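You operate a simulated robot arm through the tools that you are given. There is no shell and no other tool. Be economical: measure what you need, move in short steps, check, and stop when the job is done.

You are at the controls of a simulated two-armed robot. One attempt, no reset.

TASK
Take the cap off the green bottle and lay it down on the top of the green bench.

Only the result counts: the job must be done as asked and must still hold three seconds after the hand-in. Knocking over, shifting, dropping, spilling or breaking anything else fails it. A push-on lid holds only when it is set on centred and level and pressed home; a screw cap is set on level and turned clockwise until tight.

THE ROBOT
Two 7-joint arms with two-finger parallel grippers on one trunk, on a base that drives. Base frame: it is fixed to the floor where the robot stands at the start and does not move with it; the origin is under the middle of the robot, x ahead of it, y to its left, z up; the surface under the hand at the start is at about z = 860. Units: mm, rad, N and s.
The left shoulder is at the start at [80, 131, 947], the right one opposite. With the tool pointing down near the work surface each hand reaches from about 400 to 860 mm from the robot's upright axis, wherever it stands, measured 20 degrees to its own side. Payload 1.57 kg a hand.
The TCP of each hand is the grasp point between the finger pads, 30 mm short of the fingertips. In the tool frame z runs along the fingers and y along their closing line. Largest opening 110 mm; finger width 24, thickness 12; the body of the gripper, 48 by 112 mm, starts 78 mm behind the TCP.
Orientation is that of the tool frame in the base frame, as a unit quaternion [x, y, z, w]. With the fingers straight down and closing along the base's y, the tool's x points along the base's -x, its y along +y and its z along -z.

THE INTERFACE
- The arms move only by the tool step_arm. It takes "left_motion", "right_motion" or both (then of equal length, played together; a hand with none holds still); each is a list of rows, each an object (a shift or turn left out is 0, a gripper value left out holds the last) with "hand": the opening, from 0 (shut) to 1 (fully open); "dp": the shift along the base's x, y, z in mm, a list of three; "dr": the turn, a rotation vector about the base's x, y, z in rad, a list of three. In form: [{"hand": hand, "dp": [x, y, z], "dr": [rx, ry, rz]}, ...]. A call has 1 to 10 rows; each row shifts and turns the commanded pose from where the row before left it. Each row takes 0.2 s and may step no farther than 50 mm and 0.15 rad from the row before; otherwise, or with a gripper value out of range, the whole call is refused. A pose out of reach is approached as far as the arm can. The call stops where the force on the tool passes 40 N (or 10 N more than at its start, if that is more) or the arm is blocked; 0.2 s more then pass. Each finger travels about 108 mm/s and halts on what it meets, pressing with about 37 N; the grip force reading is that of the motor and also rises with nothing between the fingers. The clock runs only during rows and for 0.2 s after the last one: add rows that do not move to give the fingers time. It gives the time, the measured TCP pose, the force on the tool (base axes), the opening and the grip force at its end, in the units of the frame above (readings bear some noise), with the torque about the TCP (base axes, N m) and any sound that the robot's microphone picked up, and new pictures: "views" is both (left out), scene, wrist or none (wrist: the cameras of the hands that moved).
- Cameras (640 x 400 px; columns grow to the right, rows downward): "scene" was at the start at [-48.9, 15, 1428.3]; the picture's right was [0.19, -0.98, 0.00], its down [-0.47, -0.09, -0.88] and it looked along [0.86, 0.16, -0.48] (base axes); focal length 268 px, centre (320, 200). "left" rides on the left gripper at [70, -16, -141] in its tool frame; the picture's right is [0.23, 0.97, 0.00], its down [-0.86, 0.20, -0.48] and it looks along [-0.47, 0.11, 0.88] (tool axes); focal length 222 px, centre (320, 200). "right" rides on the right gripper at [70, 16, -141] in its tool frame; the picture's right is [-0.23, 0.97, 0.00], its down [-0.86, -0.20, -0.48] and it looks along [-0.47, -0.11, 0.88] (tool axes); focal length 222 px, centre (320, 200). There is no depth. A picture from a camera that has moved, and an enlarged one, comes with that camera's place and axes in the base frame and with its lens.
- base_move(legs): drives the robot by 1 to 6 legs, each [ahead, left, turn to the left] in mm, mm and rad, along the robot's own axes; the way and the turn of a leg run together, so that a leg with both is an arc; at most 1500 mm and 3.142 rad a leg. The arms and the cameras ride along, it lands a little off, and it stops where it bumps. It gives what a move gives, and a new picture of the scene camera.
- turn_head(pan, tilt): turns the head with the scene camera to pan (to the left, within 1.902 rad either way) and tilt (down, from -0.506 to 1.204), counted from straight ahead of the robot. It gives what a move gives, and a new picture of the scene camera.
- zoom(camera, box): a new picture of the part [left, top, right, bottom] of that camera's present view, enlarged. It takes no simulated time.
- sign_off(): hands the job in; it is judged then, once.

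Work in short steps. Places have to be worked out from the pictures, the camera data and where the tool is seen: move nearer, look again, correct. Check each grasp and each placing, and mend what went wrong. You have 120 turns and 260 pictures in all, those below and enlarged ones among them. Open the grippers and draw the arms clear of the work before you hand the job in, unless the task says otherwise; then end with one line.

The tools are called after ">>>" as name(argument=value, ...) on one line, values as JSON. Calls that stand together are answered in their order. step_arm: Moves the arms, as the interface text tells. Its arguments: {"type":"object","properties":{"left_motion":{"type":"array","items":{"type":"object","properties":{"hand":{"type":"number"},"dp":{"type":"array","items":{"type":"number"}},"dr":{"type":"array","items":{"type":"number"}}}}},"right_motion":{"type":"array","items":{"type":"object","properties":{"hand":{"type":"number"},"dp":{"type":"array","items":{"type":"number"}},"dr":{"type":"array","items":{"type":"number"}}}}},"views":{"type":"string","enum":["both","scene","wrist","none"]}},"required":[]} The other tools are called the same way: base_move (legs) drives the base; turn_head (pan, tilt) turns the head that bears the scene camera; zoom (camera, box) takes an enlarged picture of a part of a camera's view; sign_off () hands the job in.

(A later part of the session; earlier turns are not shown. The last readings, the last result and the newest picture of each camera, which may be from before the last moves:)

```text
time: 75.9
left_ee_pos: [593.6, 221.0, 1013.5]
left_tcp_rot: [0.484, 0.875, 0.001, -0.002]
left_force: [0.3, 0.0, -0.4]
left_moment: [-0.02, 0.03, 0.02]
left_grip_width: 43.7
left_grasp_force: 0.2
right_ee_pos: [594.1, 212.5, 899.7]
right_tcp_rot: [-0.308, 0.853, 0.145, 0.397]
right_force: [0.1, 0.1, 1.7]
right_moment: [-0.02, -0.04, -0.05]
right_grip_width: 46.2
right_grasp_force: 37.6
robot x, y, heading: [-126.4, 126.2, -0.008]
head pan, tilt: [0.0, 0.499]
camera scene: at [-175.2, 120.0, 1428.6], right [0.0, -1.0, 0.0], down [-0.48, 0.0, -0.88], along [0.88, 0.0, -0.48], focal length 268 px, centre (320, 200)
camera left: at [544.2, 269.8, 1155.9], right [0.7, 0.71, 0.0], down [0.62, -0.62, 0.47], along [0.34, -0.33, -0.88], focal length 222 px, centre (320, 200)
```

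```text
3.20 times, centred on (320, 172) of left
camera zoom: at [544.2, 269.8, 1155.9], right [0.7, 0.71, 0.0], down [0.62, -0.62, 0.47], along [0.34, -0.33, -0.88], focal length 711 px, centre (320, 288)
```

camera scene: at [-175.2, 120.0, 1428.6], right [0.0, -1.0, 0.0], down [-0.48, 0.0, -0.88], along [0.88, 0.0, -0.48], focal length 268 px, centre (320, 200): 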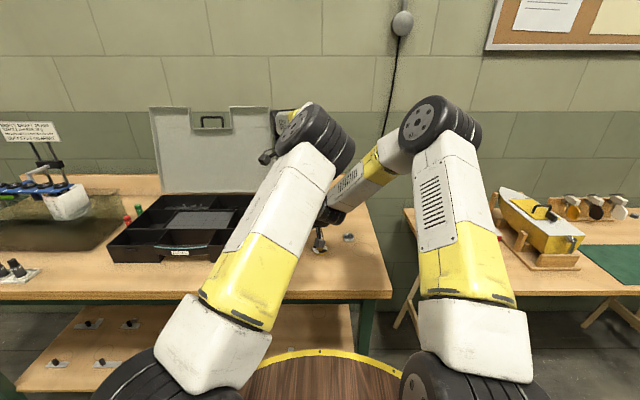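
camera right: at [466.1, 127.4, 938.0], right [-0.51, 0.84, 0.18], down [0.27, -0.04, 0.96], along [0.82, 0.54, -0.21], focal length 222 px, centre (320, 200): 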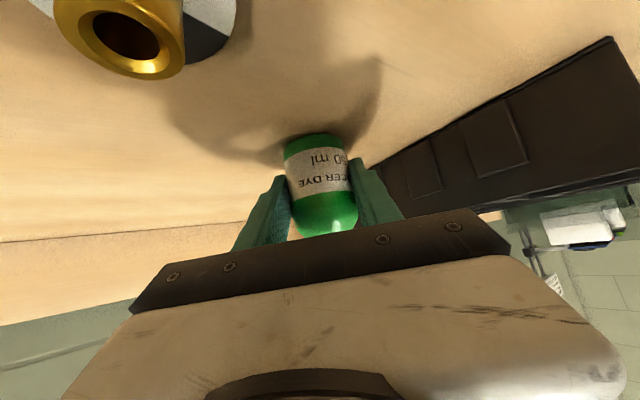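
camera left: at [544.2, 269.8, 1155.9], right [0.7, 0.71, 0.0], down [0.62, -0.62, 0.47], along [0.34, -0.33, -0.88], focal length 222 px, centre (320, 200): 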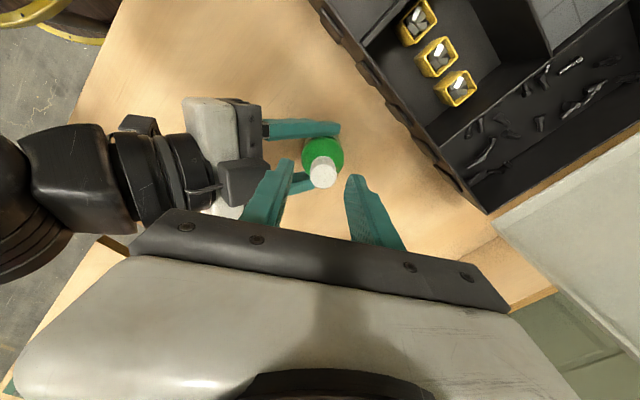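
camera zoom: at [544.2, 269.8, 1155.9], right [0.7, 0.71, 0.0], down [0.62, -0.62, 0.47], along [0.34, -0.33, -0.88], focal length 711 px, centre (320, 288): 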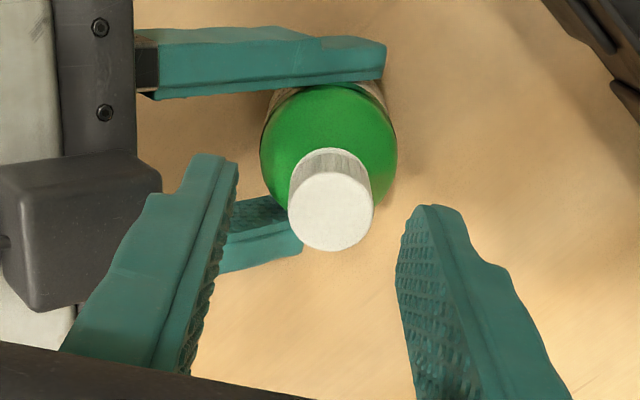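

Clear view: cap at ≈(600.5, 218), Ø≈25. At this yaw a finger faces the right gripper's palm, so I choose yaw +0.15→+1.3 for the stroke instead (fingers straddling clear of it). Raise slightly and yaw back.

>>> step_arm(left_motion=[{"dp": [2, -1, 10], "dr": [0, 0, 0.145]}, {"dp": [2, -1, 10], "dr": [0, 0, 0.145]}, {"dp": [2.5, -1, 0], "dr": [0, 0, 0.145]}, {"dr": [0, 0, 0.145]}, {"dr": [0, 0, 0.145]}, {"dr": [0, 0, 0.145]}, {"dr": [0, 0, 0.145]}, {"dr": [0, 0, 0.145]}, {}], views="wrist")

>>> zoom(camera="left", box=[220, 110, 420, 235])

```text
time: 77.9
left_ee_pos: [600.9, 214.5, 1034.5]
left_tcp_rot: [-0.076, 0.997, 0.0, -0.003]
left_force: [-0.8, -0.1, -0.9]
left_moment: [-0.02, 0.0, 0.0]
left_grip_width: 44.0
left_grasp_force: 0.1
right_ee_pos: [594.3, 212.8, 898.7]
right_tcp_rot: [-0.307, 0.853, 0.145, 0.396]
right_force: [0.0, 0.6, 0.0]
right_moment: [-0.01, -0.01, 0.01]
right_grip_width: 46.0
right_grasp_force: 36.7
robot x, y, heading: [-130.5, 117.5, -0.002]
head pan, tilt: [0.0, 0.499]
camera left: at [536.4, 188.6, 1175.9], right [-0.37, 0.93, 0.0], down [0.82, 0.33, 0.47], along [0.44, 0.18, -0.88], focal length 222 px, centre (320, 200)
```

left: 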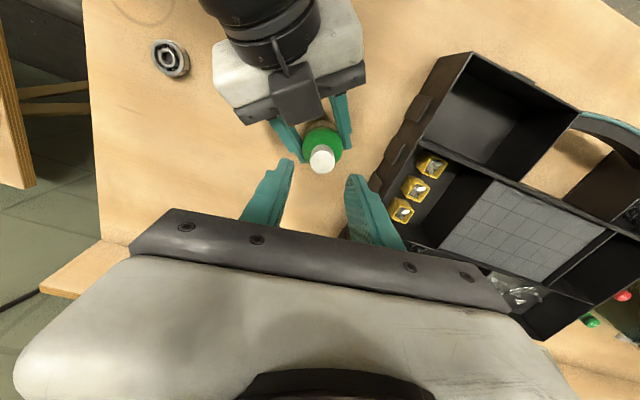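

```text
3.20 times, centred on (320, 172) of left
camera zoom: at [536.4, 188.6, 1175.9], right [-0.37, 0.93, 0.0], down [0.82, 0.33, 0.47], along [0.44, 0.18, -0.88], focal length 711 px, centre (320, 288)
```

zoom: 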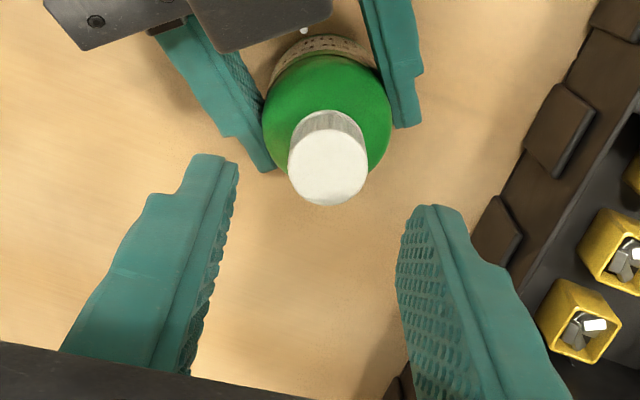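

Cap ≈(601.5, 218). Descend to z≈974 (fingertips ≈944, around the cap), correcting y.

>>> step_arm(left_motion=[{"dp": [0.5, 3.5, -15]}, {"dp": [0, 0, -15]}, {"dp": [0, 0, -15]}, {"dp": [0, 0, -15]}, {}], views="wrist")

>>> zoom(camera="left", box=[220, 110, 420, 235])

>>> zoom(camera="scene", box=[240, 90, 400, 270])

```text
time: 79.1
left_ee_pos: [601.6, 219.8, 974.3]
left_tcp_rot: [-0.075, 0.997, 0.0, -0.002]
left_force: [0.6, 0.5, 0.2]
left_moment: [0.01, 0.0, -0.04]
left_grip_width: 43.9
left_grasp_force: 0.0
right_ee_pos: [594.4, 212.6, 899.3]
right_tcp_rot: [-0.308, 0.852, 0.146, 0.396]
right_force: [-0.3, -0.2, -0.3]
right_moment: [-0.03, 0.01, 0.01]
right_grip_width: 46.3
right_grasp_force: 36.9
robot x, y, heading: [-130.1, 123.6, -0.002]
head pan, tilt: [0.0, 0.499]
camera left: at [536.7, 192.4, 1116.6], right [-0.37, 0.93, 0.0], down [0.82, 0.33, 0.47], along [0.44, 0.18, -0.88], focal length 222 px, centre (320, 200)
```

left: 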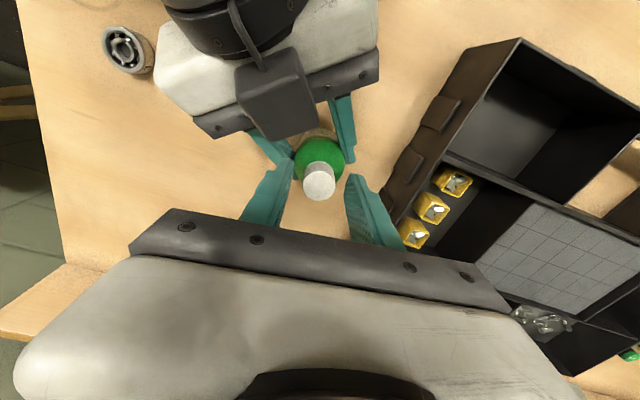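

```text
3.20 times, centred on (320, 172) of left
camera zoom: at [536.7, 192.4, 1116.6], right [-0.37, 0.93, 0.0], down [0.82, 0.33, 0.47], along [0.44, 0.18, -0.88], focal length 711 px, centre (320, 288)
```

zoom: 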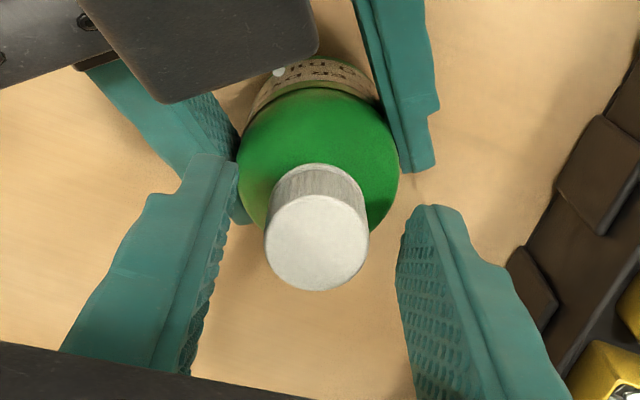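

```text
2.22 times, centred on (320, 180) of scene
camera zoom: at [-175.2, 120.0, 1428.6], right [0.0, -1.0, 0.0], down [-0.48, 0.0, -0.88], along [0.88, 0.0, -0.48], focal length 596 px, centre (320, 244)
```

zoom: 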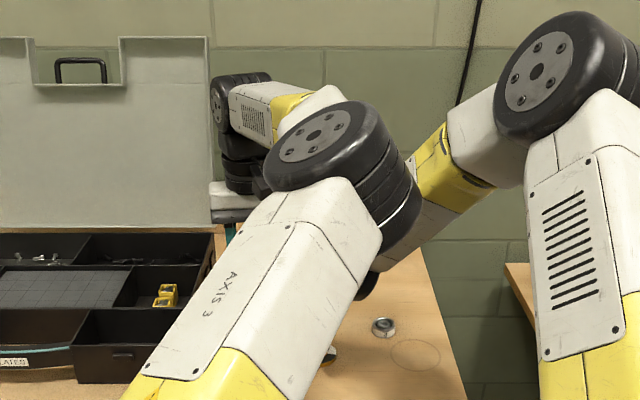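

Well centered. Close the left gripper on the cap.

>>> step_arm(left_motion=[{"dp": [-0.5, -1.5, 0], "hand": 0.32}, {"hand": 0.26}, {"hand": 0.15}, {"hand": 0.1}, {}], views="wrist")

>>> zoom(camera="left", box=[220, 110, 420, 235])

```text
time: 80.3
left_ee_pos: [601.8, 217.4, 975.6]
left_tcp_rot: [-0.075, 0.997, 0.0, -0.003]
left_force: [-0.2, 1.4, 0.3]
left_moment: [0.02, 0.01, -0.01]
left_grip_width: 21.8
left_grasp_force: 34.9
right_ee_pos: [594.1, 212.7, 899.3]
right_tcp_rot: [-0.307, 0.852, 0.145, 0.397]
right_force: [-0.9, -1.0, 0.8]
right_moment: [0.03, -0.04, 0.0]
right_grip_width: 46.2
right_grasp_force: 36.9
robot x, y, heading: [-130.2, 120.0, -0.006]
head pan, tilt: [0.0, 0.499]
camera left: at [537.1, 191.1, 1116.8], right [-0.37, 0.93, 0.0], down [0.82, 0.33, 0.47], along [0.44, 0.18, -0.88], focal length 222 px, centre (320, 200)
```

left: 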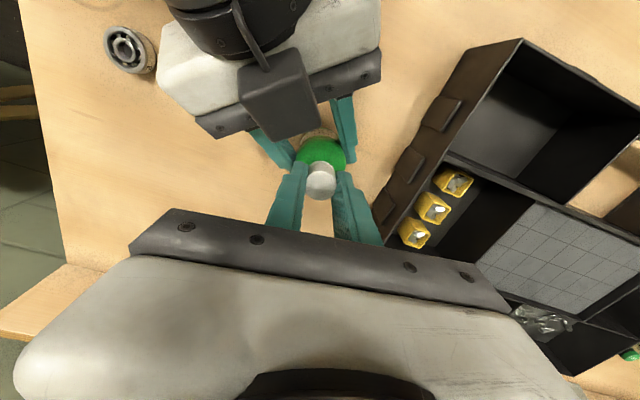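

```text
3.20 times, centred on (320, 172) of left
camera zoom: at [537.1, 191.1, 1116.8], right [-0.37, 0.93, 0.0], down [0.82, 0.33, 0.47], along [0.44, 0.18, -0.88], focal length 711 px, centre (320, 288)
```

zoom: 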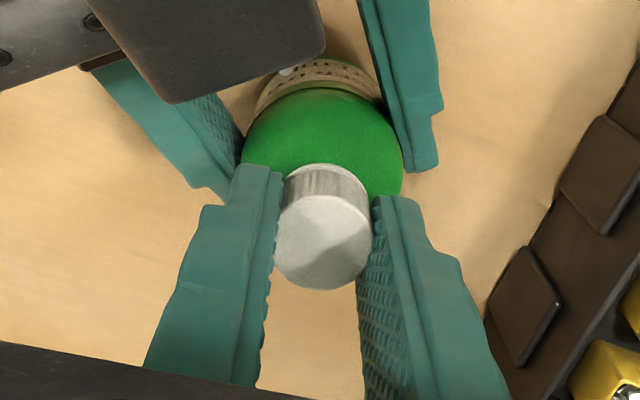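

Cap gripped (21.8 mm). Twist counter-clockwise ~0.55 rad first and read the moments.

>>> step_arm(left_motion=[{"hand": 0.1, "dr": [0, 0, 0.1]}, {"dr": [0, 0, 0.1], "dp": [0, 0, 0.1]}, {"dr": [0, 0, 0.12], "dp": [0, 0, 0.1]}, {"dr": [0, 0, 0.12], "dp": [0, 0, 0.1]}, {"dr": [0, 0, 0.12], "dp": [0, 0, 0.1]}], views="wrist")

>>> zoom(camera="left", box=[220, 110, 420, 235])

```text
time: 81.1
left_ee_pos: [599.1, 222.4, 974.1]
left_tcp_rot: [-0.199, 0.98, -0.003, -0.003]
left_force: [-0.4, -1.3, 5.2]
left_moment: [-0.04, -0.02, -0.01]
left_grip_width: 22.0
left_grasp_force: 35.1
left hand out of reach, approached as far as the arm can: row 3
right_ee_pos: [592.5, 214.7, 898.8]
right_tcp_rot: [-0.311, 0.851, 0.147, 0.397]
right_force: [-0.9, 0.8, 1.0]
right_moment: [-0.04, -0.02, -0.04]
right_grip_width: 46.3
right_grasp_force: 37.2
robot x, y, heading: [-127.1, 122.2, -0.004]
head pan, tilt: [0.0, 0.499]
heard: snap
stopped in row 3 (left hand): the force on the tool passed its limit at 42 N (the readings are from after the stop); the commanded pose is now the measured one
camera left: at [543.7, 180.2, 1116.4], right [-0.59, 0.81, 0.0], down [0.71, 0.52, 0.47], along [0.38, 0.28, -0.88], focal length 222 px, centre (320, 200)
```

left: 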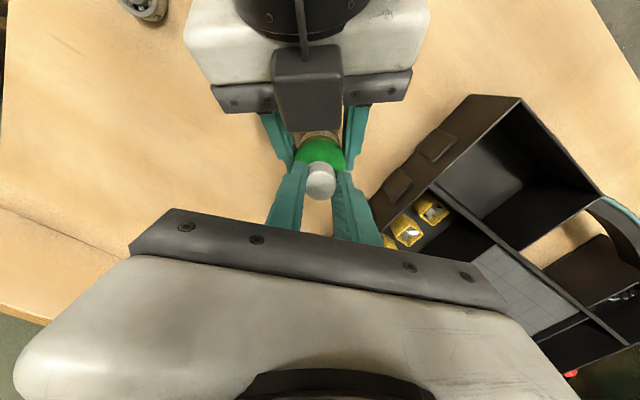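

```text
3.20 times, centred on (320, 172) of left
camera zoom: at [543.7, 180.2, 1116.4], right [-0.59, 0.81, 0.0], down [0.71, 0.52, 0.47], along [0.38, 0.28, -0.88], focal length 711 px, centre (320, 288)
```

zoom: 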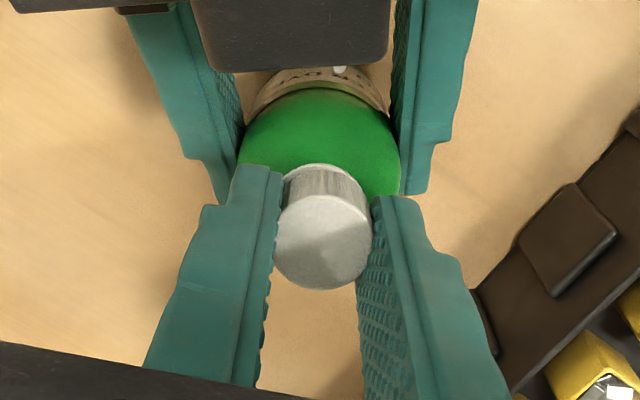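

A snap was heard (seal/tear ring likely) and the left arm reached its joint-7 limit near yaw +0.4. Let me look at the cap closely by lifting off: open, rise, and yaw far negative for long strokes from the opposite side.

>>> step_arm(left_motion=[{"hand": 0.4}, {}, {"dp": [0, 0, 20]}, {"dp": [0, 0, 20]}, {"dp": [0, 0, 10]}, {"dr": [0, 0, -0.15]}, {"dr": [0, 0, -0.15]}], views="wrist")

>>> zoom(camera="left", box=[220, 110, 420, 235])

```text
time: 82.7
left_ee_pos: [598.6, 221.8, 1013.0]
left_tcp_rot: [-0.051, 0.999, -0.001, -0.006]
left_force: [0.2, 0.6, -0.5]
left_moment: [0.03, 0.03, -0.02]
left_grip_width: 44.2
left_grasp_force: 0.0
left hand out of reach, approached as far as the arm can: row 4
right_ee_pos: [591.2, 214.5, 899.2]
right_tcp_rot: [-0.31, 0.851, 0.147, 0.397]
right_force: [0.1, -0.3, 4.7]
right_moment: [-0.01, -0.16, -0.04]
right_grip_width: 46.3
right_grasp_force: 37.0
robot x, y, heading: [-128.4, 118.8, -0.001]
head pan, tilt: [0.0, 0.499]
heard: snap
camera left: at [533.5, 198.6, 1154.9], right [-0.32, 0.95, 0.0], down [0.84, 0.29, 0.47], along [0.44, 0.15, -0.88], focal length 222 px, centre (320, 200)
```

left: 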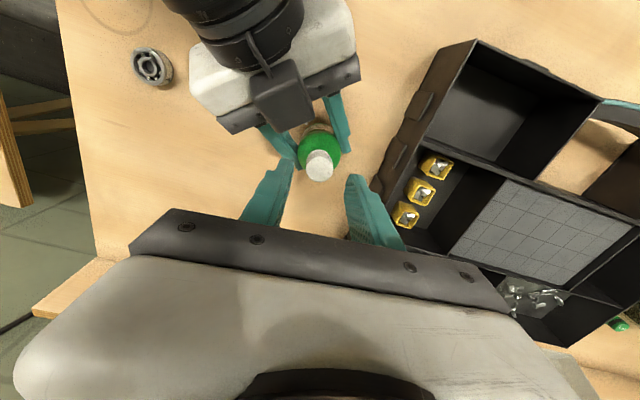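

```text
3.20 times, centred on (320, 172) of left
camera zoom: at [533.5, 198.6, 1154.9], right [-0.32, 0.95, 0.0], down [0.84, 0.29, 0.47], along [0.44, 0.15, -0.88], focal length 711 px, centre (320, 288)
```

zoom: 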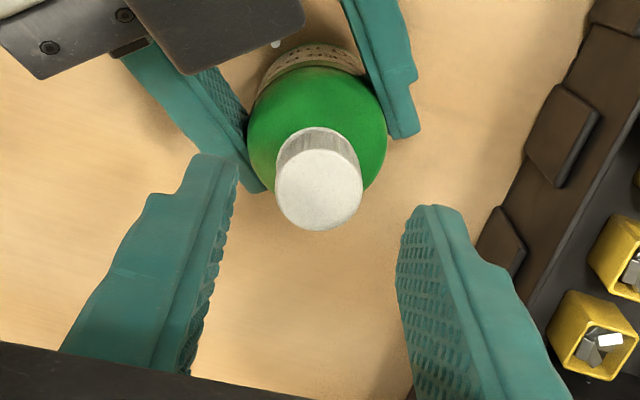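

Two snaps with slight displacement of the right arm suggest the left elbow may be touching the right arm. Look.

>>> turn_head(pan=0.0, tilt=0.35)

>>> zoom(camera="scene", box=[220, 100, 480, 262])

```text
time: 83.4
left_ee_pos: [597.7, 222.9, 1013.2]
left_tcp_rot: [-0.054, 0.999, -0.001, -0.005]
left_force: [0.4, 0.3, -0.3]
left_moment: [-0.04, -0.02, -0.01]
left_grip_width: 44.0
left_grasp_force: 0.0
right_ee_pos: [592.5, 214.9, 900.2]
right_tcp_rot: [-0.311, 0.852, 0.147, 0.396]
right_force: [0.8, -0.2, 5.7]
right_moment: [0.0, -0.23, 0.02]
right_grip_width: 46.4
right_grasp_force: 36.9
robot x, y, heading: [-131.2, 123.1, -0.002]
head pan, tilt: [0.0, 0.351]
camera scene: at [-173.2, 119.9, 1442.3], right [0.0, -1.0, 0.0], down [-0.34, 0.0, -0.94], along [0.94, 0.0, -0.34], focal length 268 px, centre (320, 200)
```

scene: 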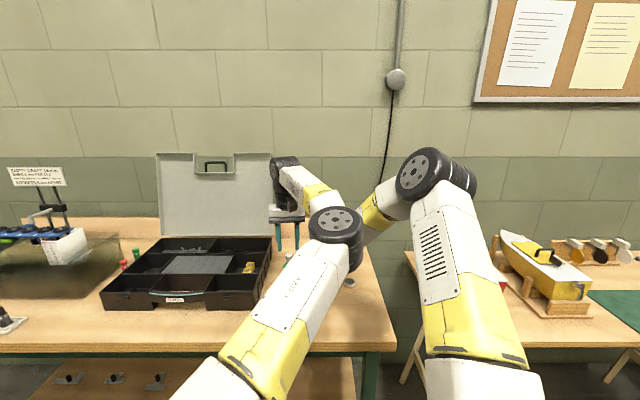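

```text
2.46 times, centred on (350, 181) of scene
camera zoom: at [-173.2, 119.9, 1442.3], right [0.0, -1.0, 0.0], down [-0.34, 0.0, -0.94], along [0.94, 0.0, -0.34], focal length 660 px, centre (246, 247)
```

zoom: 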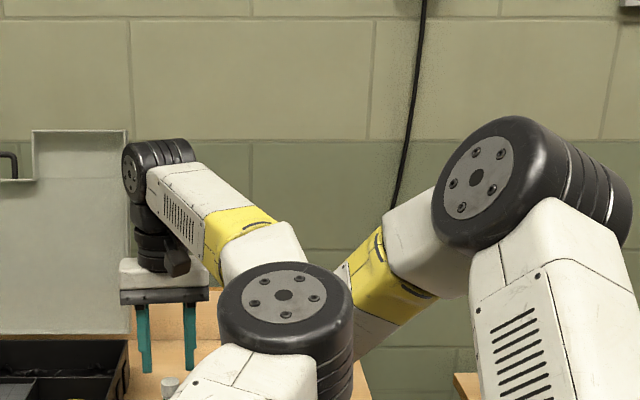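

The left elbow is resting near/against the right forearm. Retreat the left hand up and out first.

>>> step_arm(left_motion=[{"dp": [0, 0, 25], "dr": [0, 0, -0.1]}, {"dp": [-5, 10, 25], "dr": [0, 0, -0.1]}, {"dp": [-10, 25, 20], "dr": [0, 0, -0.1]}, {"dp": [-15, 25, 20], "dr": [0, 0, -0.1]}, {"dp": [-15, 25, 15], "dr": [0, 0, -0.1]}, {"dp": [-15, 25, 15], "dr": [0, 0, -0.1]}, {}], views="scene")

```text
time: 85.0
left_ee_pos: [541.1, 331.1, 1131.5]
left_tcp_rot: [0.246, 0.969, 0.0, -0.006]
left_force: [-0.7, -0.6, 0.1]
left_moment: [-0.01, -0.02, -0.02]
left_grip_width: 44.0
left_grasp_force: 0.0
right_ee_pos: [591.3, 214.4, 898.8]
right_tcp_rot: [-0.311, 0.852, 0.146, 0.396]
right_force: [0.8, -0.5, 6.7]
right_moment: [-0.04, -0.19, -0.08]
right_grip_width: 46.3
right_grasp_force: 36.5
robot x, y, heading: [-128.1, 119.2, -0.006]
head pan, tilt: [0.0, 0.351]
camera scene: at [-173.3, 119.9, 1442.3], right [0.0, -1.0, 0.0], down [-0.34, 0.0, -0.94], along [0.94, 0.0, -0.34], focal length 268 px, centre (320, 200)
```

scene: 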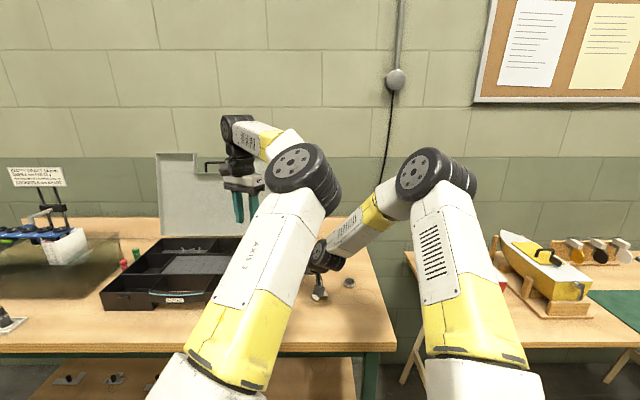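

Clear now. The right hand still reads 6.7 N vertical; inspect the bottle.

>>> zoom(camera="scene", box=[250, 220, 370, 310])

>>> zoom(camera="right", box=[200, 80, 440, 240])

>>> zoom(camera="left", box=[160, 60, 400, 220])

```text
4.44 times, centred on (310, 265) of scene
camera zoom: at [-173.3, 119.9, 1442.3], right [0.0, -1.0, 0.0], down [-0.34, 0.0, -0.94], along [0.94, 0.0, -0.34], focal length 1191 px, centre (364, -89)
```

zoom: 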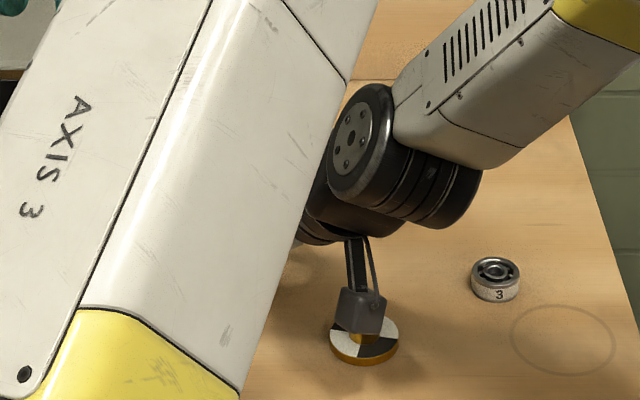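

```text
2.50 times, centred on (320, 160) of right
camera zoom: at [464.8, 129.2, 938.0], right [-0.52, 0.84, 0.18], down [0.27, -0.04, 0.96], along [0.81, 0.55, -0.21], focal length 555 px, centre (320, 300)
```

zoom: 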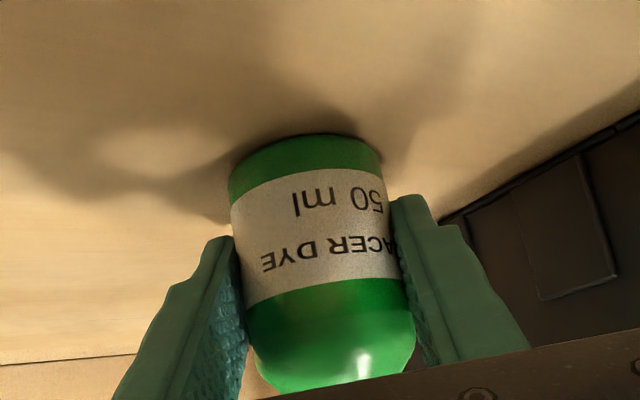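

```text
2.50 times, centred on (280, 140) of left
camera zoom: at [474.1, 348.6, 1275.4], right [0.26, 0.96, 0.0], down [0.85, -0.23, 0.47], along [0.45, -0.12, -0.88], focal length 555 px, centre (420, 350)
```

zoom: 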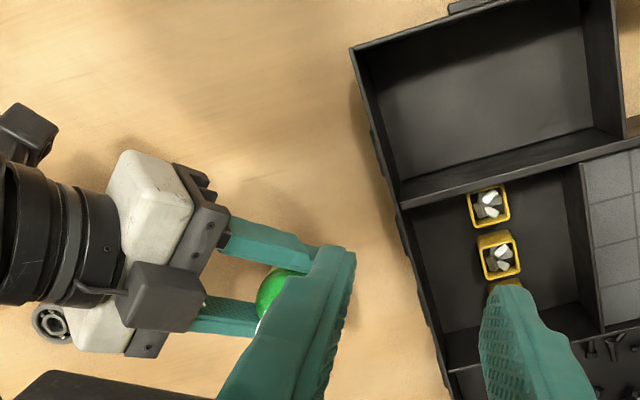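

The bottle is upright and still in the grip. Now release it gently and back the right hand out along its approach line, to re-grasp from a direction that leaves more room.

>>> step_arm(right_motion=[{"hand": 0.65}, {}, {"dp": [-10.5, -8.8, 13]}, {"dp": [-10.5, -8.8, 14]}, {"dp": [-14, -12, 18]}, {"dp": [-14, -13, 20]}, {"dp": [-14, -13, 20]}, {"dp": [-10, -20, 20]}, {}], views="both")

```text
time: 87.0
left_ee_pos: [540.6, 331.8, 1131.4]
left_tcp_rot: [0.245, 0.97, 0.0, -0.006]
left_force: [-0.1, -0.1, 0.1]
left_moment: [0.0, 0.01, 0.02]
left_grip_width: 44.0
left_grasp_force: 0.1
right_ee_pos: [517.7, 139.5, 1005.5]
right_tcp_rot: [-0.311, 0.851, 0.147, 0.396]
right_force: [0.9, 0.8, 0.0]
right_moment: [0.05, -0.03, 0.02]
right_grip_width: 71.7
right_grasp_force: 0.0
robot x, y, heading: [-127.3, 121.1, -0.006]
head pan, tilt: [0.0, 0.351]
camera scene: at [-173.1, 120.0, 1442.3], right [0.0, -1.0, 0.0], down [-0.34, 0.0, -0.94], along [0.94, 0.0, -0.34], focal length 268 px, centre (320, 200)
camera right: at [391.5, 52.4, 1044.6], right [-0.52, 0.84, 0.18], down [0.27, -0.04, 0.96], along [0.81, 0.55, -0.21], focal length 222 px, centre (320, 200)
```

scene: 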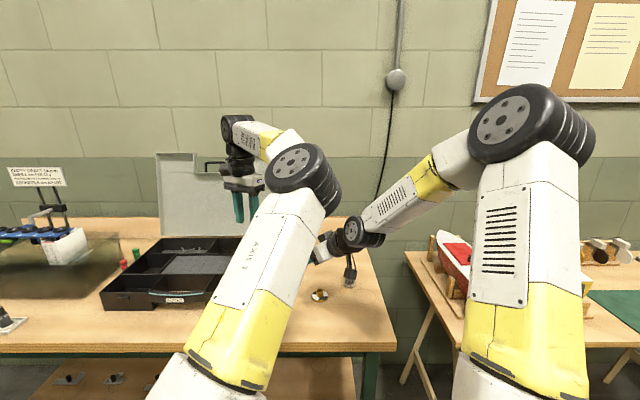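
right: 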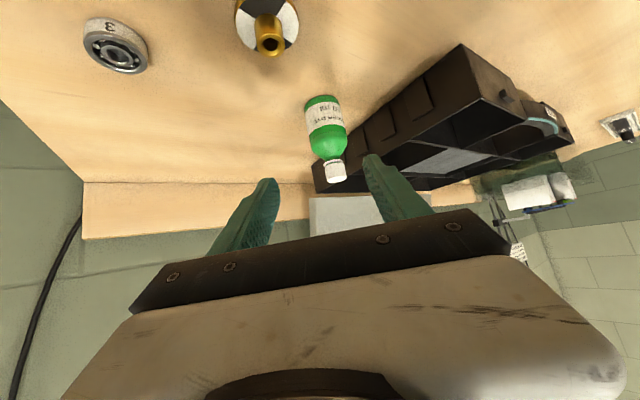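

Bottle stands fine. Check its state and the cap in close-up.

>>> zoom(camera="right", box=[280, 85, 376, 185])

```text
4.00 times, centred on (328, 135) of right
camera zoom: at [391.5, 52.4, 1044.6], right [-0.52, 0.84, 0.18], down [0.27, -0.04, 0.96], along [0.81, 0.55, -0.21], focal length 888 px, centre (288, 460)
```

zoom: 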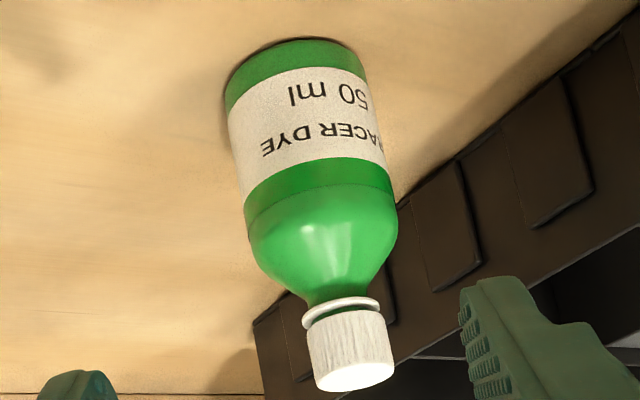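

Cap and collar visible; bottle fine. Raise the right hand and shift the base left 70 mm to spread the arms, then rotate the right hand to approach nearly along +y.

>>> step_arm(right_motion=[{"dp": [-10, -20, 30]}, {"dp": [-10, -20, 30]}, {}], views="none")

>>> base_move(legs=[[0, 75, 0]])

>>> step_arm(right_motion=[{"dp": [10, -10, 0], "dr": [0, 0, 0.13]}, {"dp": [15, -10, 0], "dr": [0, 0, 0.13]}, {"dp": [15, -10, 0], "dr": [0, 0, 0.13]}, {"dp": [15, -10, 0], "dr": [0, 0, 0.13]}, {"dp": [15, -10, 0], "dr": [0, 0, 0.13]}, {}], views="both")

```text
time: 87.8
left_ee_pos: [540.8, 330.2, 1132.2]
left_tcp_rot: [0.246, 0.969, 0.001, -0.005]
left_force: [0.1, -0.2, 0.1]
left_moment: [-0.02, -0.03, 0.01]
left_grip_width: 43.7
left_grasp_force: 0.1
right_ee_pos: [497.1, 98.7, 1066.3]
right_tcp_rot: [-0.311, 0.851, 0.146, 0.397]
right_force: [0.4, 0.1, 0.1]
right_moment: [-0.02, 0.03, -0.01]
right_grip_width: 71.5
right_grasp_force: 0.1
robot x, y, heading: [-127.3, 121.9, -0.005]
head pan, tilt: [0.0, 0.351]
```

```text
time: 88.8
left_ee_pos: [540.9, 409.1, 1132.2]
left_tcp_rot: [0.244, 0.97, 0.0, -0.005]
left_force: [-0.2, -0.5, -0.2]
left_moment: [0.0, 0.04, -0.04]
left_grip_width: 44.2
left_grasp_force: 0.1
right_ee_pos: [497.6, 178.2, 1066.0]
right_tcp_rot: [-0.311, 0.851, 0.146, 0.397]
right_force: [0.6, -0.4, 0.7]
right_moment: [0.01, 0.0, 0.03]
right_grip_width: 71.6
right_grasp_force: 0.1
robot x, y, heading: [-124.5, 198.7, -0.002]
head pan, tilt: [0.0, 0.351]
camera scene: at [-172.9, 197.5, 1442.3], right [0.0, -1.0, 0.0], down [-0.34, 0.0, -0.94], along [0.94, 0.0, -0.34], focal length 268 px, centre (320, 200)
```

scene: 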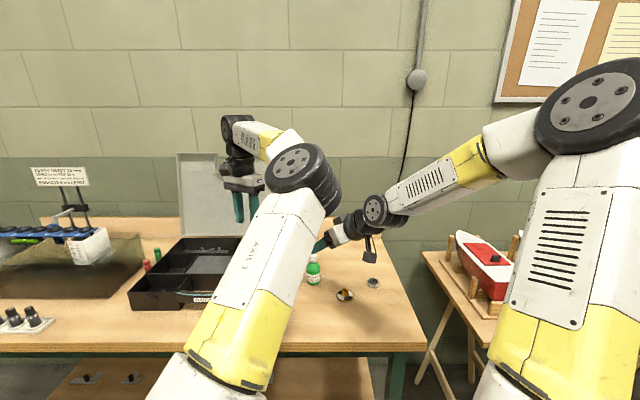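

```text
time: 90.2
left_ee_pos: [540.6, 409.8, 1133.1]
left_tcp_rot: [0.245, 0.97, 0.0, -0.005]
left_force: [-0.1, 0.2, -0.3]
left_moment: [-0.01, 0.03, -0.01]
left_grip_width: 44.2
left_grasp_force: 0.1
right_ee_pos: [568.6, 129.0, 1066.5]
right_tcp_rot: [-0.567, 0.707, 0.266, 0.33]
right_force: [-0.3, -0.6, -0.3]
right_moment: [-0.03, -0.01, 0.01]
right_grip_width: 71.4
right_grasp_force: 0.0
robot x, y, heading: [-125.1, 197.8, -0.006]
head pan, tilt: [0.0, 0.351]
camera scene: at [-172.9, 197.6, 1442.3], right [0.0, -1.0, 0.0], down [-0.34, 0.0, -0.94], along [0.94, 0.0, -0.34], focal length 268 px, centre (320, 200)
camera right: at [520.6, -16.8, 1104.5], right [-0.92, 0.35, 0.18], down [0.24, 0.14, 0.96], along [0.31, 0.93, -0.21], focal length 222 px, centre (320, 200)
```

scene: 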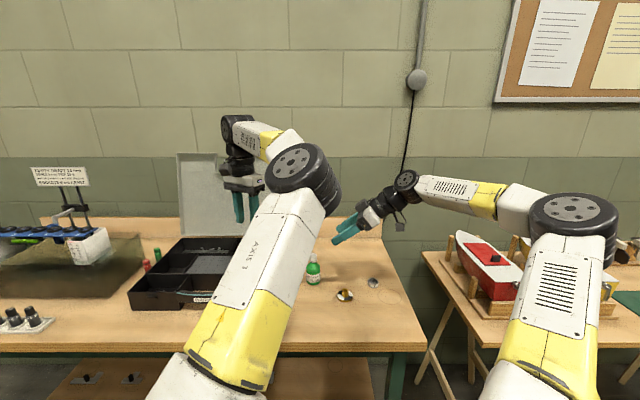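
right: 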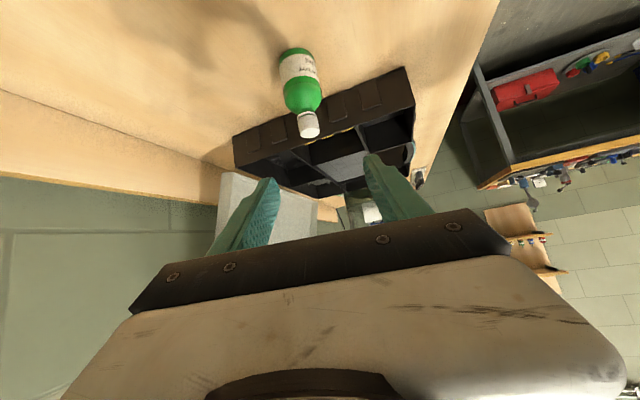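

Excellent separation now. Fix the bottle position anew.

>>> zoom(camera="right", box=[250, 30, 378, 150])

>>> zoom(camera="scene", box=[276, 240, 356, 300])

```text
3.33 times, centred on (314, 90) of right
camera zoom: at [520.6, -16.8, 1104.5], right [-0.92, 0.35, 0.18], down [0.24, 0.14, 0.96], along [0.31, 0.93, -0.21], focal length 740 px, centre (340, 567)
```

zoom: 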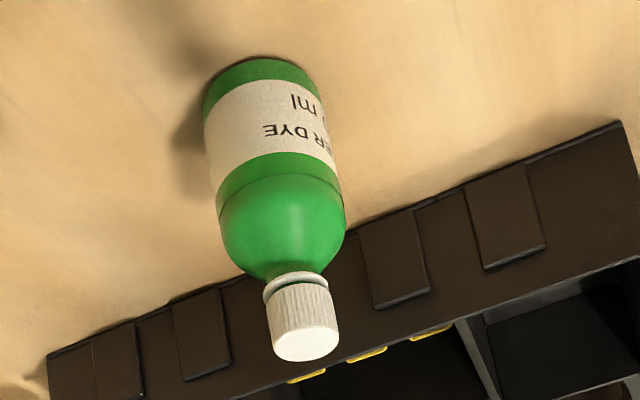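

```text
6.67 times, centred on (316, 270) of scene
camera zoom: at [-172.9, 197.6, 1442.3], right [0.0, -1.0, 0.0], down [-0.34, 0.0, -0.94], along [0.94, 0.0, -0.34], focal length 1787 px, centre (347, -267)
```

zoom: 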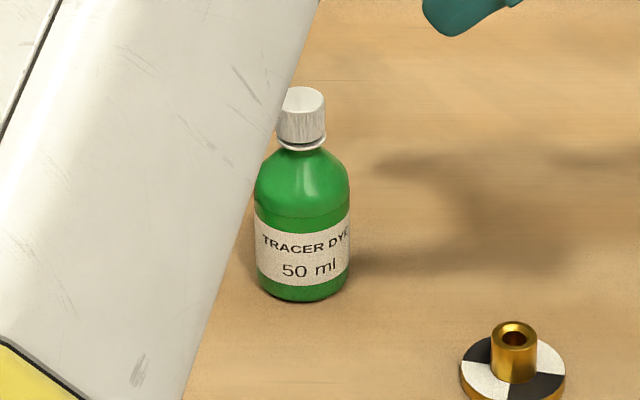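

Bottle at ≈(597, 220). Align laterally and lower to the approach line, then go 60 % in.

>>> step_arm(right_motion=[{"dp": [4, -1, -30]}, {"dp": [4, -1, -30]}, {"dp": [0, 0, -30]}, {"dp": [5, 22, -19]}, {"dp": [5, 22, -19]}, {}], views="both")

>>> zoom(camera="scene", box=[260, 220, 420, 320])

```text
time: 91.6
left_ee_pos: [540.8, 409.8, 1133.0]
left_tcp_rot: [0.244, 0.97, 0.001, -0.006]
left_force: [0.1, 0.1, 0.0]
left_moment: [0.02, 0.02, -0.01]
left_grip_width: 43.9
left_grasp_force: 0.0
right_ee_pos: [584.1, 170.2, 936.8]
right_tcp_rot: [-0.567, 0.707, 0.265, 0.328]
right_force: [-0.7, -1.1, -0.3]
right_moment: [-0.01, 0.0, 0.02]
right_grip_width: 71.5
right_grasp_force: 0.0
robot x, y, heading: [-130.5, 202.3, 0.0]
head pan, tilt: [0.0, 0.351]
camera scene: at [-172.8, 197.6, 1442.3], right [0.0, -1.0, 0.0], down [-0.34, 0.0, -0.94], along [0.94, 0.0, -0.34], focal length 268 px, centre (320, 200)
camera right: at [535.9, 25.3, 975.2], right [-0.92, 0.35, 0.18], down [0.24, 0.14, 0.96], along [0.31, 0.93, -0.21], focal length 222 px, centre (320, 200)
```

scene: 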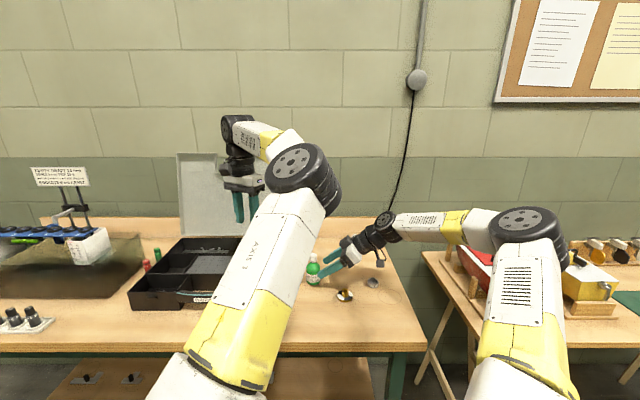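
right: 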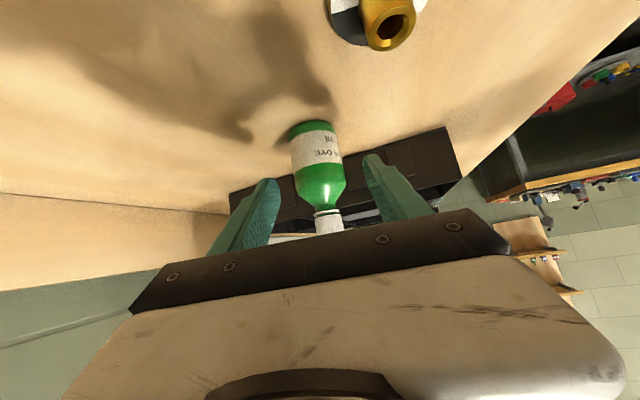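

```text
4.00 times, centred on (340, 270) of scene
camera zoom: at [-172.8, 197.6, 1442.3], right [0.0, -1.0, 0.0], down [-0.34, 0.0, -0.94], along [0.94, 0.0, -0.34], focal length 1072 px, centre (240, -80)
```

zoom: 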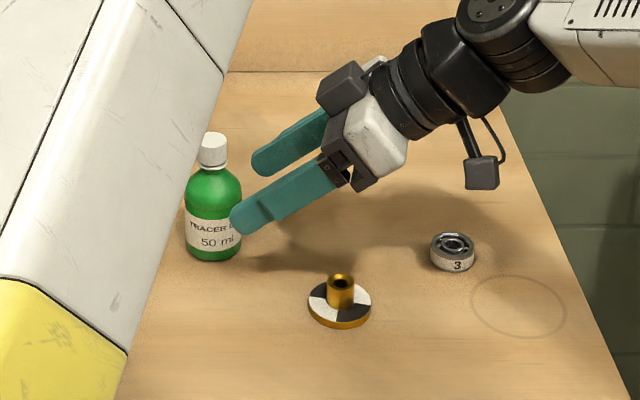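

Aligned. Finish the approach and close on the body.

>>> step_arm(right_motion=[{"dp": [3.4, 15.7, -13]}, {"dp": [3.4, 15.7, -13]}, {"dp": [3.4, 15.7, -13]}, {}, {"hand": 0.5}, {"hand": 0.4}, {"hand": 0.3}, {}], views="both")

>>> zoom(camera="scene", box=[260, 220, 420, 320])

```text
time: 93.4
left_ee_pos: [540.5, 409.6, 1132.9]
left_tcp_rot: [0.244, 0.97, 0.0, -0.006]
left_force: [0.5, -0.6, 0.1]
left_moment: [-0.03, -0.02, 0.0]
left_grip_width: 43.9
left_grasp_force: 0.0
right_ee_pos: [595.3, 218.1, 899.4]
right_tcp_rot: [-0.568, 0.706, 0.266, 0.328]
right_force: [0.7, 0.0, 0.3]
right_moment: [0.02, -0.09, 0.03]
right_grip_width: 46.4
right_grasp_force: 37.0
robot x, y, heading: [-126.6, 197.9, -0.005]
head pan, tilt: [0.0, 0.351]
camera scene: at [-172.8, 197.6, 1442.3], right [0.0, -1.0, 0.0], down [-0.34, 0.0, -0.94], along [0.94, 0.0, -0.34], focal length 268 px, centre (320, 200)
camera right: at [547.0, 72.3, 937.7], right [-0.92, 0.35, 0.18], down [0.24, 0.14, 0.96], along [0.31, 0.93, -0.21], focal length 222 px, centre (320, 200)
```

scene: 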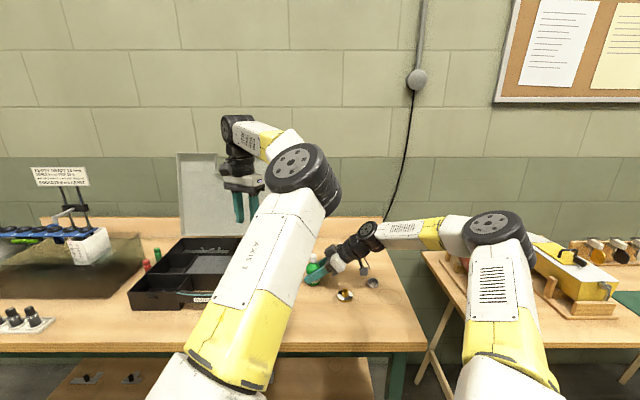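
right: 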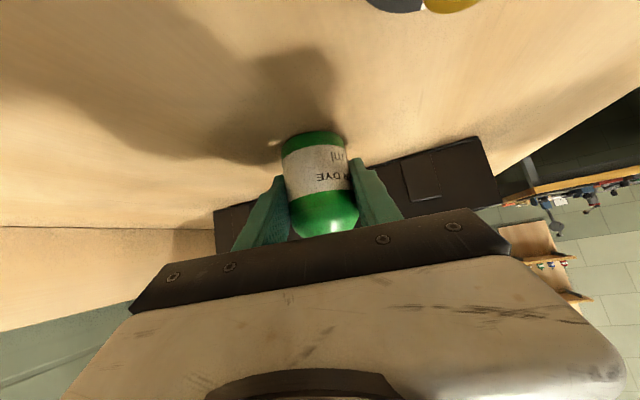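

```text
4.00 times, centred on (340, 270) of scene
camera zoom: at [-172.8, 197.6, 1442.3], right [0.0, -1.0, 0.0], down [-0.34, 0.0, -0.94], along [0.94, 0.0, -0.34], focal length 1072 px, centre (240, -80)
```

zoom: 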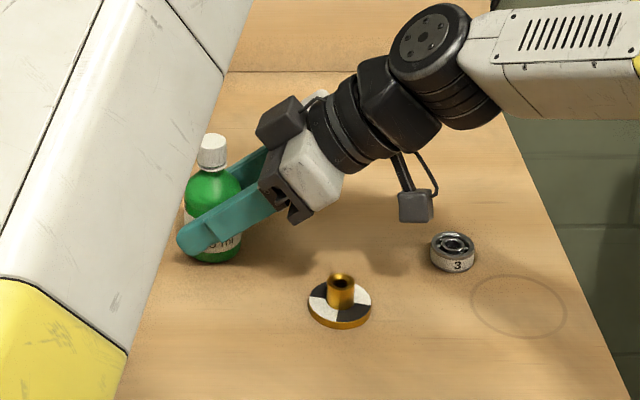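

Body gripped again. Move the left hand over the cap with yaw toward −1.9 (fingers closing along x, clear of the right gripper).

>>> step_arm(left_motion=[{"dp": [5.7, -18.5, -6], "dr": [0, 0, -0.145]}, {"dp": [5.7, -18.5, -6], "dr": [0, 0, -0.145]}, {"dp": [5.7, -18.5, -6], "dr": [0, 0, -0.145]}, {"dp": [5.7, -18.5, -6], "dr": [0, 0, -0.145]}, {"dp": [5.7, -18.5, -6], "dr": [0, 0, -0.145]}, {"dp": [5.7, -18.5, -6], "dr": [0, 0, -0.145]}, {"dp": [5.7, -18.5, -6], "dr": [0, 0, -0.145]}, {"dp": [5.7, -18.5, -6], "dr": [0, 0, -0.145]}, {"dp": [5.7, -18.5, -6], "dr": [0, 0, -0.145]}, {"dp": [5.7, -18.5, -6], "dr": [0, 0, -0.145]}], views="both")

```text
time: 95.6
left_ee_pos: [597.9, 223.5, 1073.9]
left_tcp_rot: [0.827, 0.562, 0.003, -0.003]
left_force: [-1.2, 0.0, -0.3]
left_moment: [-0.01, 0.0, 0.0]
left_grip_width: 44.0
left_grasp_force: 0.0
right_ee_pos: [594.6, 217.8, 898.0]
right_tcp_rot: [-0.567, 0.707, 0.266, 0.328]
right_force: [0.0, -0.7, 1.9]
right_moment: [-0.06, -0.07, 0.01]
right_grip_width: 46.2
right_grasp_force: 36.2
robot x, y, heading: [-127.1, 196.7, 0.002]
head pan, tilt: [0.0, 0.351]
camera scene: at [-172.9, 197.7, 1442.3], right [0.0, -1.0, 0.0], down [-0.34, 0.0, -0.94], along [0.94, 0.0, -0.34], focal length 268 px, centre (320, 200)
camera left: at [608.6, 292.4, 1216.3], right [0.99, -0.14, 0.0], down [-0.13, -0.87, 0.47], along [-0.07, -0.46, -0.88], focal length 222 px, centre (320, 200)
```

scene: 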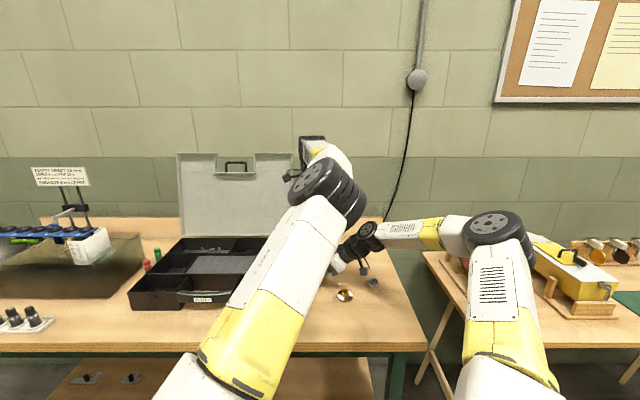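
left: 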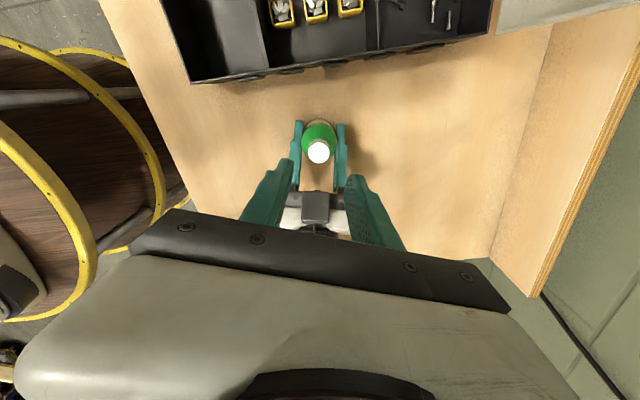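

No limits, elbow clear. Yaw a bit further and lower to z≈1018, then measure the cap.

>>> step_arm(left_motion=[{"dp": [0, 0, -20], "dr": [0, 0, -0.13]}, {"dp": [0, 0, -20], "dr": [0, 0, -0.13]}, {"dp": [0, 0, -15], "dr": [0, 0, -0.05]}, {}], views="wrist")

>>> zoom(camera="left", box=[220, 110, 420, 235])

```text
time: 96.6
left_ee_pos: [598.1, 224.4, 1017.2]
left_tcp_rot: [0.903, 0.429, 0.005, -0.003]
left_force: [-0.2, -0.3, -1.3]
left_moment: [0.0, -0.01, 0.04]
left_grip_width: 44.1
left_grasp_force: 0.1
right_ee_pos: [594.6, 216.8, 899.5]
right_tcp_rot: [-0.568, 0.707, 0.266, 0.327]
right_force: [-0.2, -0.1, 2.4]
right_moment: [0.0, -0.07, 0.0]
right_grip_width: 46.6
right_grasp_force: 36.9
robot x, y, heading: [-129.7, 201.8, -0.004]
head pan, tilt: [0.0, 0.351]
camera left: at [629.8, 287.4, 1159.7], right [0.9, -0.44, 0.0], down [-0.39, -0.79, 0.47], along [-0.21, -0.42, -0.88], focal length 222 px, centre (320, 200)
```

left: 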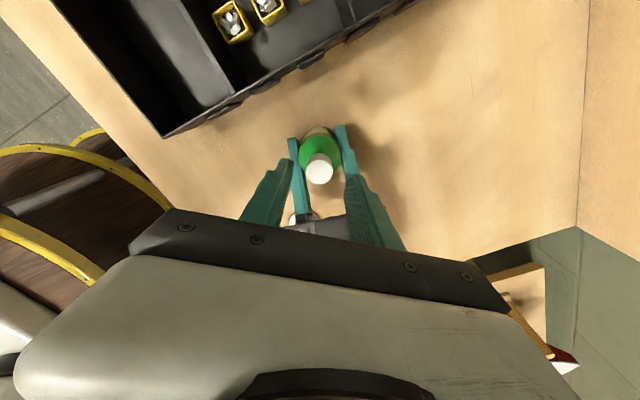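

```text
3.20 times, centred on (320, 172) of left
camera zoom: at [629.8, 287.4, 1159.7], right [0.9, -0.44, 0.0], down [-0.39, -0.79, 0.47], along [-0.21, -0.42, -0.88], focal length 711 px, centre (320, 288)
```

zoom: 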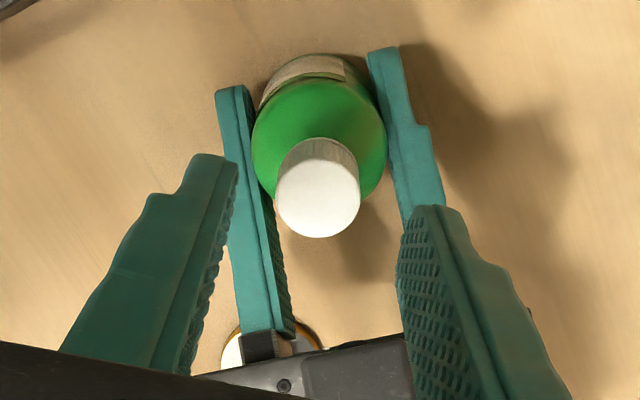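

Cap ≈(596, 221). Correct and descend to z≈974, then grip.

>>> step_arm(left_motion=[{"dp": [-2, -3, -15]}, {"dp": [0, 0, -15]}, {"dp": [0, 0, -13]}, {}], views="wrist")

>>> zoom(camera="left", box=[220, 110, 420, 235])

```text
time: 97.6
left_ee_pos: [596.1, 221.7, 972.4]
left_tcp_rot: [0.903, 0.43, 0.005, -0.004]
left_force: [0.7, -0.1, -1.0]
left_moment: [0.03, 0.0, 0.03]
left_grip_width: 44.1
left_grasp_force: 0.0
right_ee_pos: [595.3, 217.5, 899.5]
right_tcp_rot: [-0.567, 0.707, 0.266, 0.328]
right_force: [-0.7, -0.3, 1.5]
right_moment: [0.0, -0.07, -0.02]
right_grip_width: 46.1
right_grasp_force: 36.9
robot x, y, heading: [-123.5, 198.4, -0.004]
head pan, tilt: [0.0, 0.351]
camera left: at [626.8, 284.3, 1115.5], right [0.9, -0.44, 0.0], down [-0.39, -0.79, 0.47], along [-0.21, -0.42, -0.88], focal length 222 px, centre (320, 200)
```

left: 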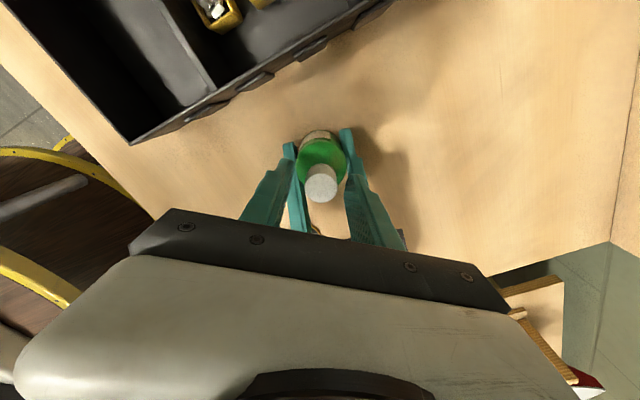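

```text
3.20 times, centred on (320, 172) of left
camera zoom: at [626.8, 284.3, 1115.5], right [0.9, -0.44, 0.0], down [-0.39, -0.79, 0.47], along [-0.21, -0.42, -0.88], focal length 711 px, centre (320, 288)
```

zoom: 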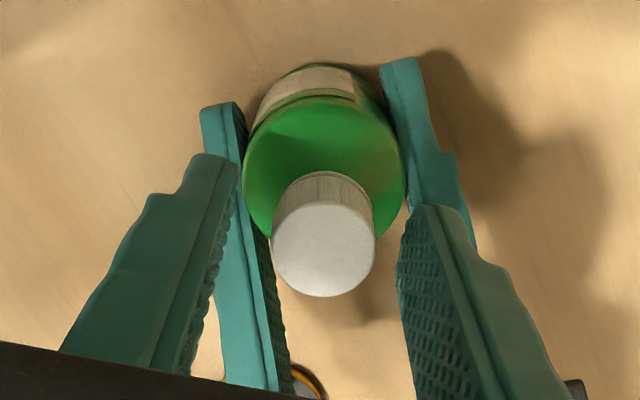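

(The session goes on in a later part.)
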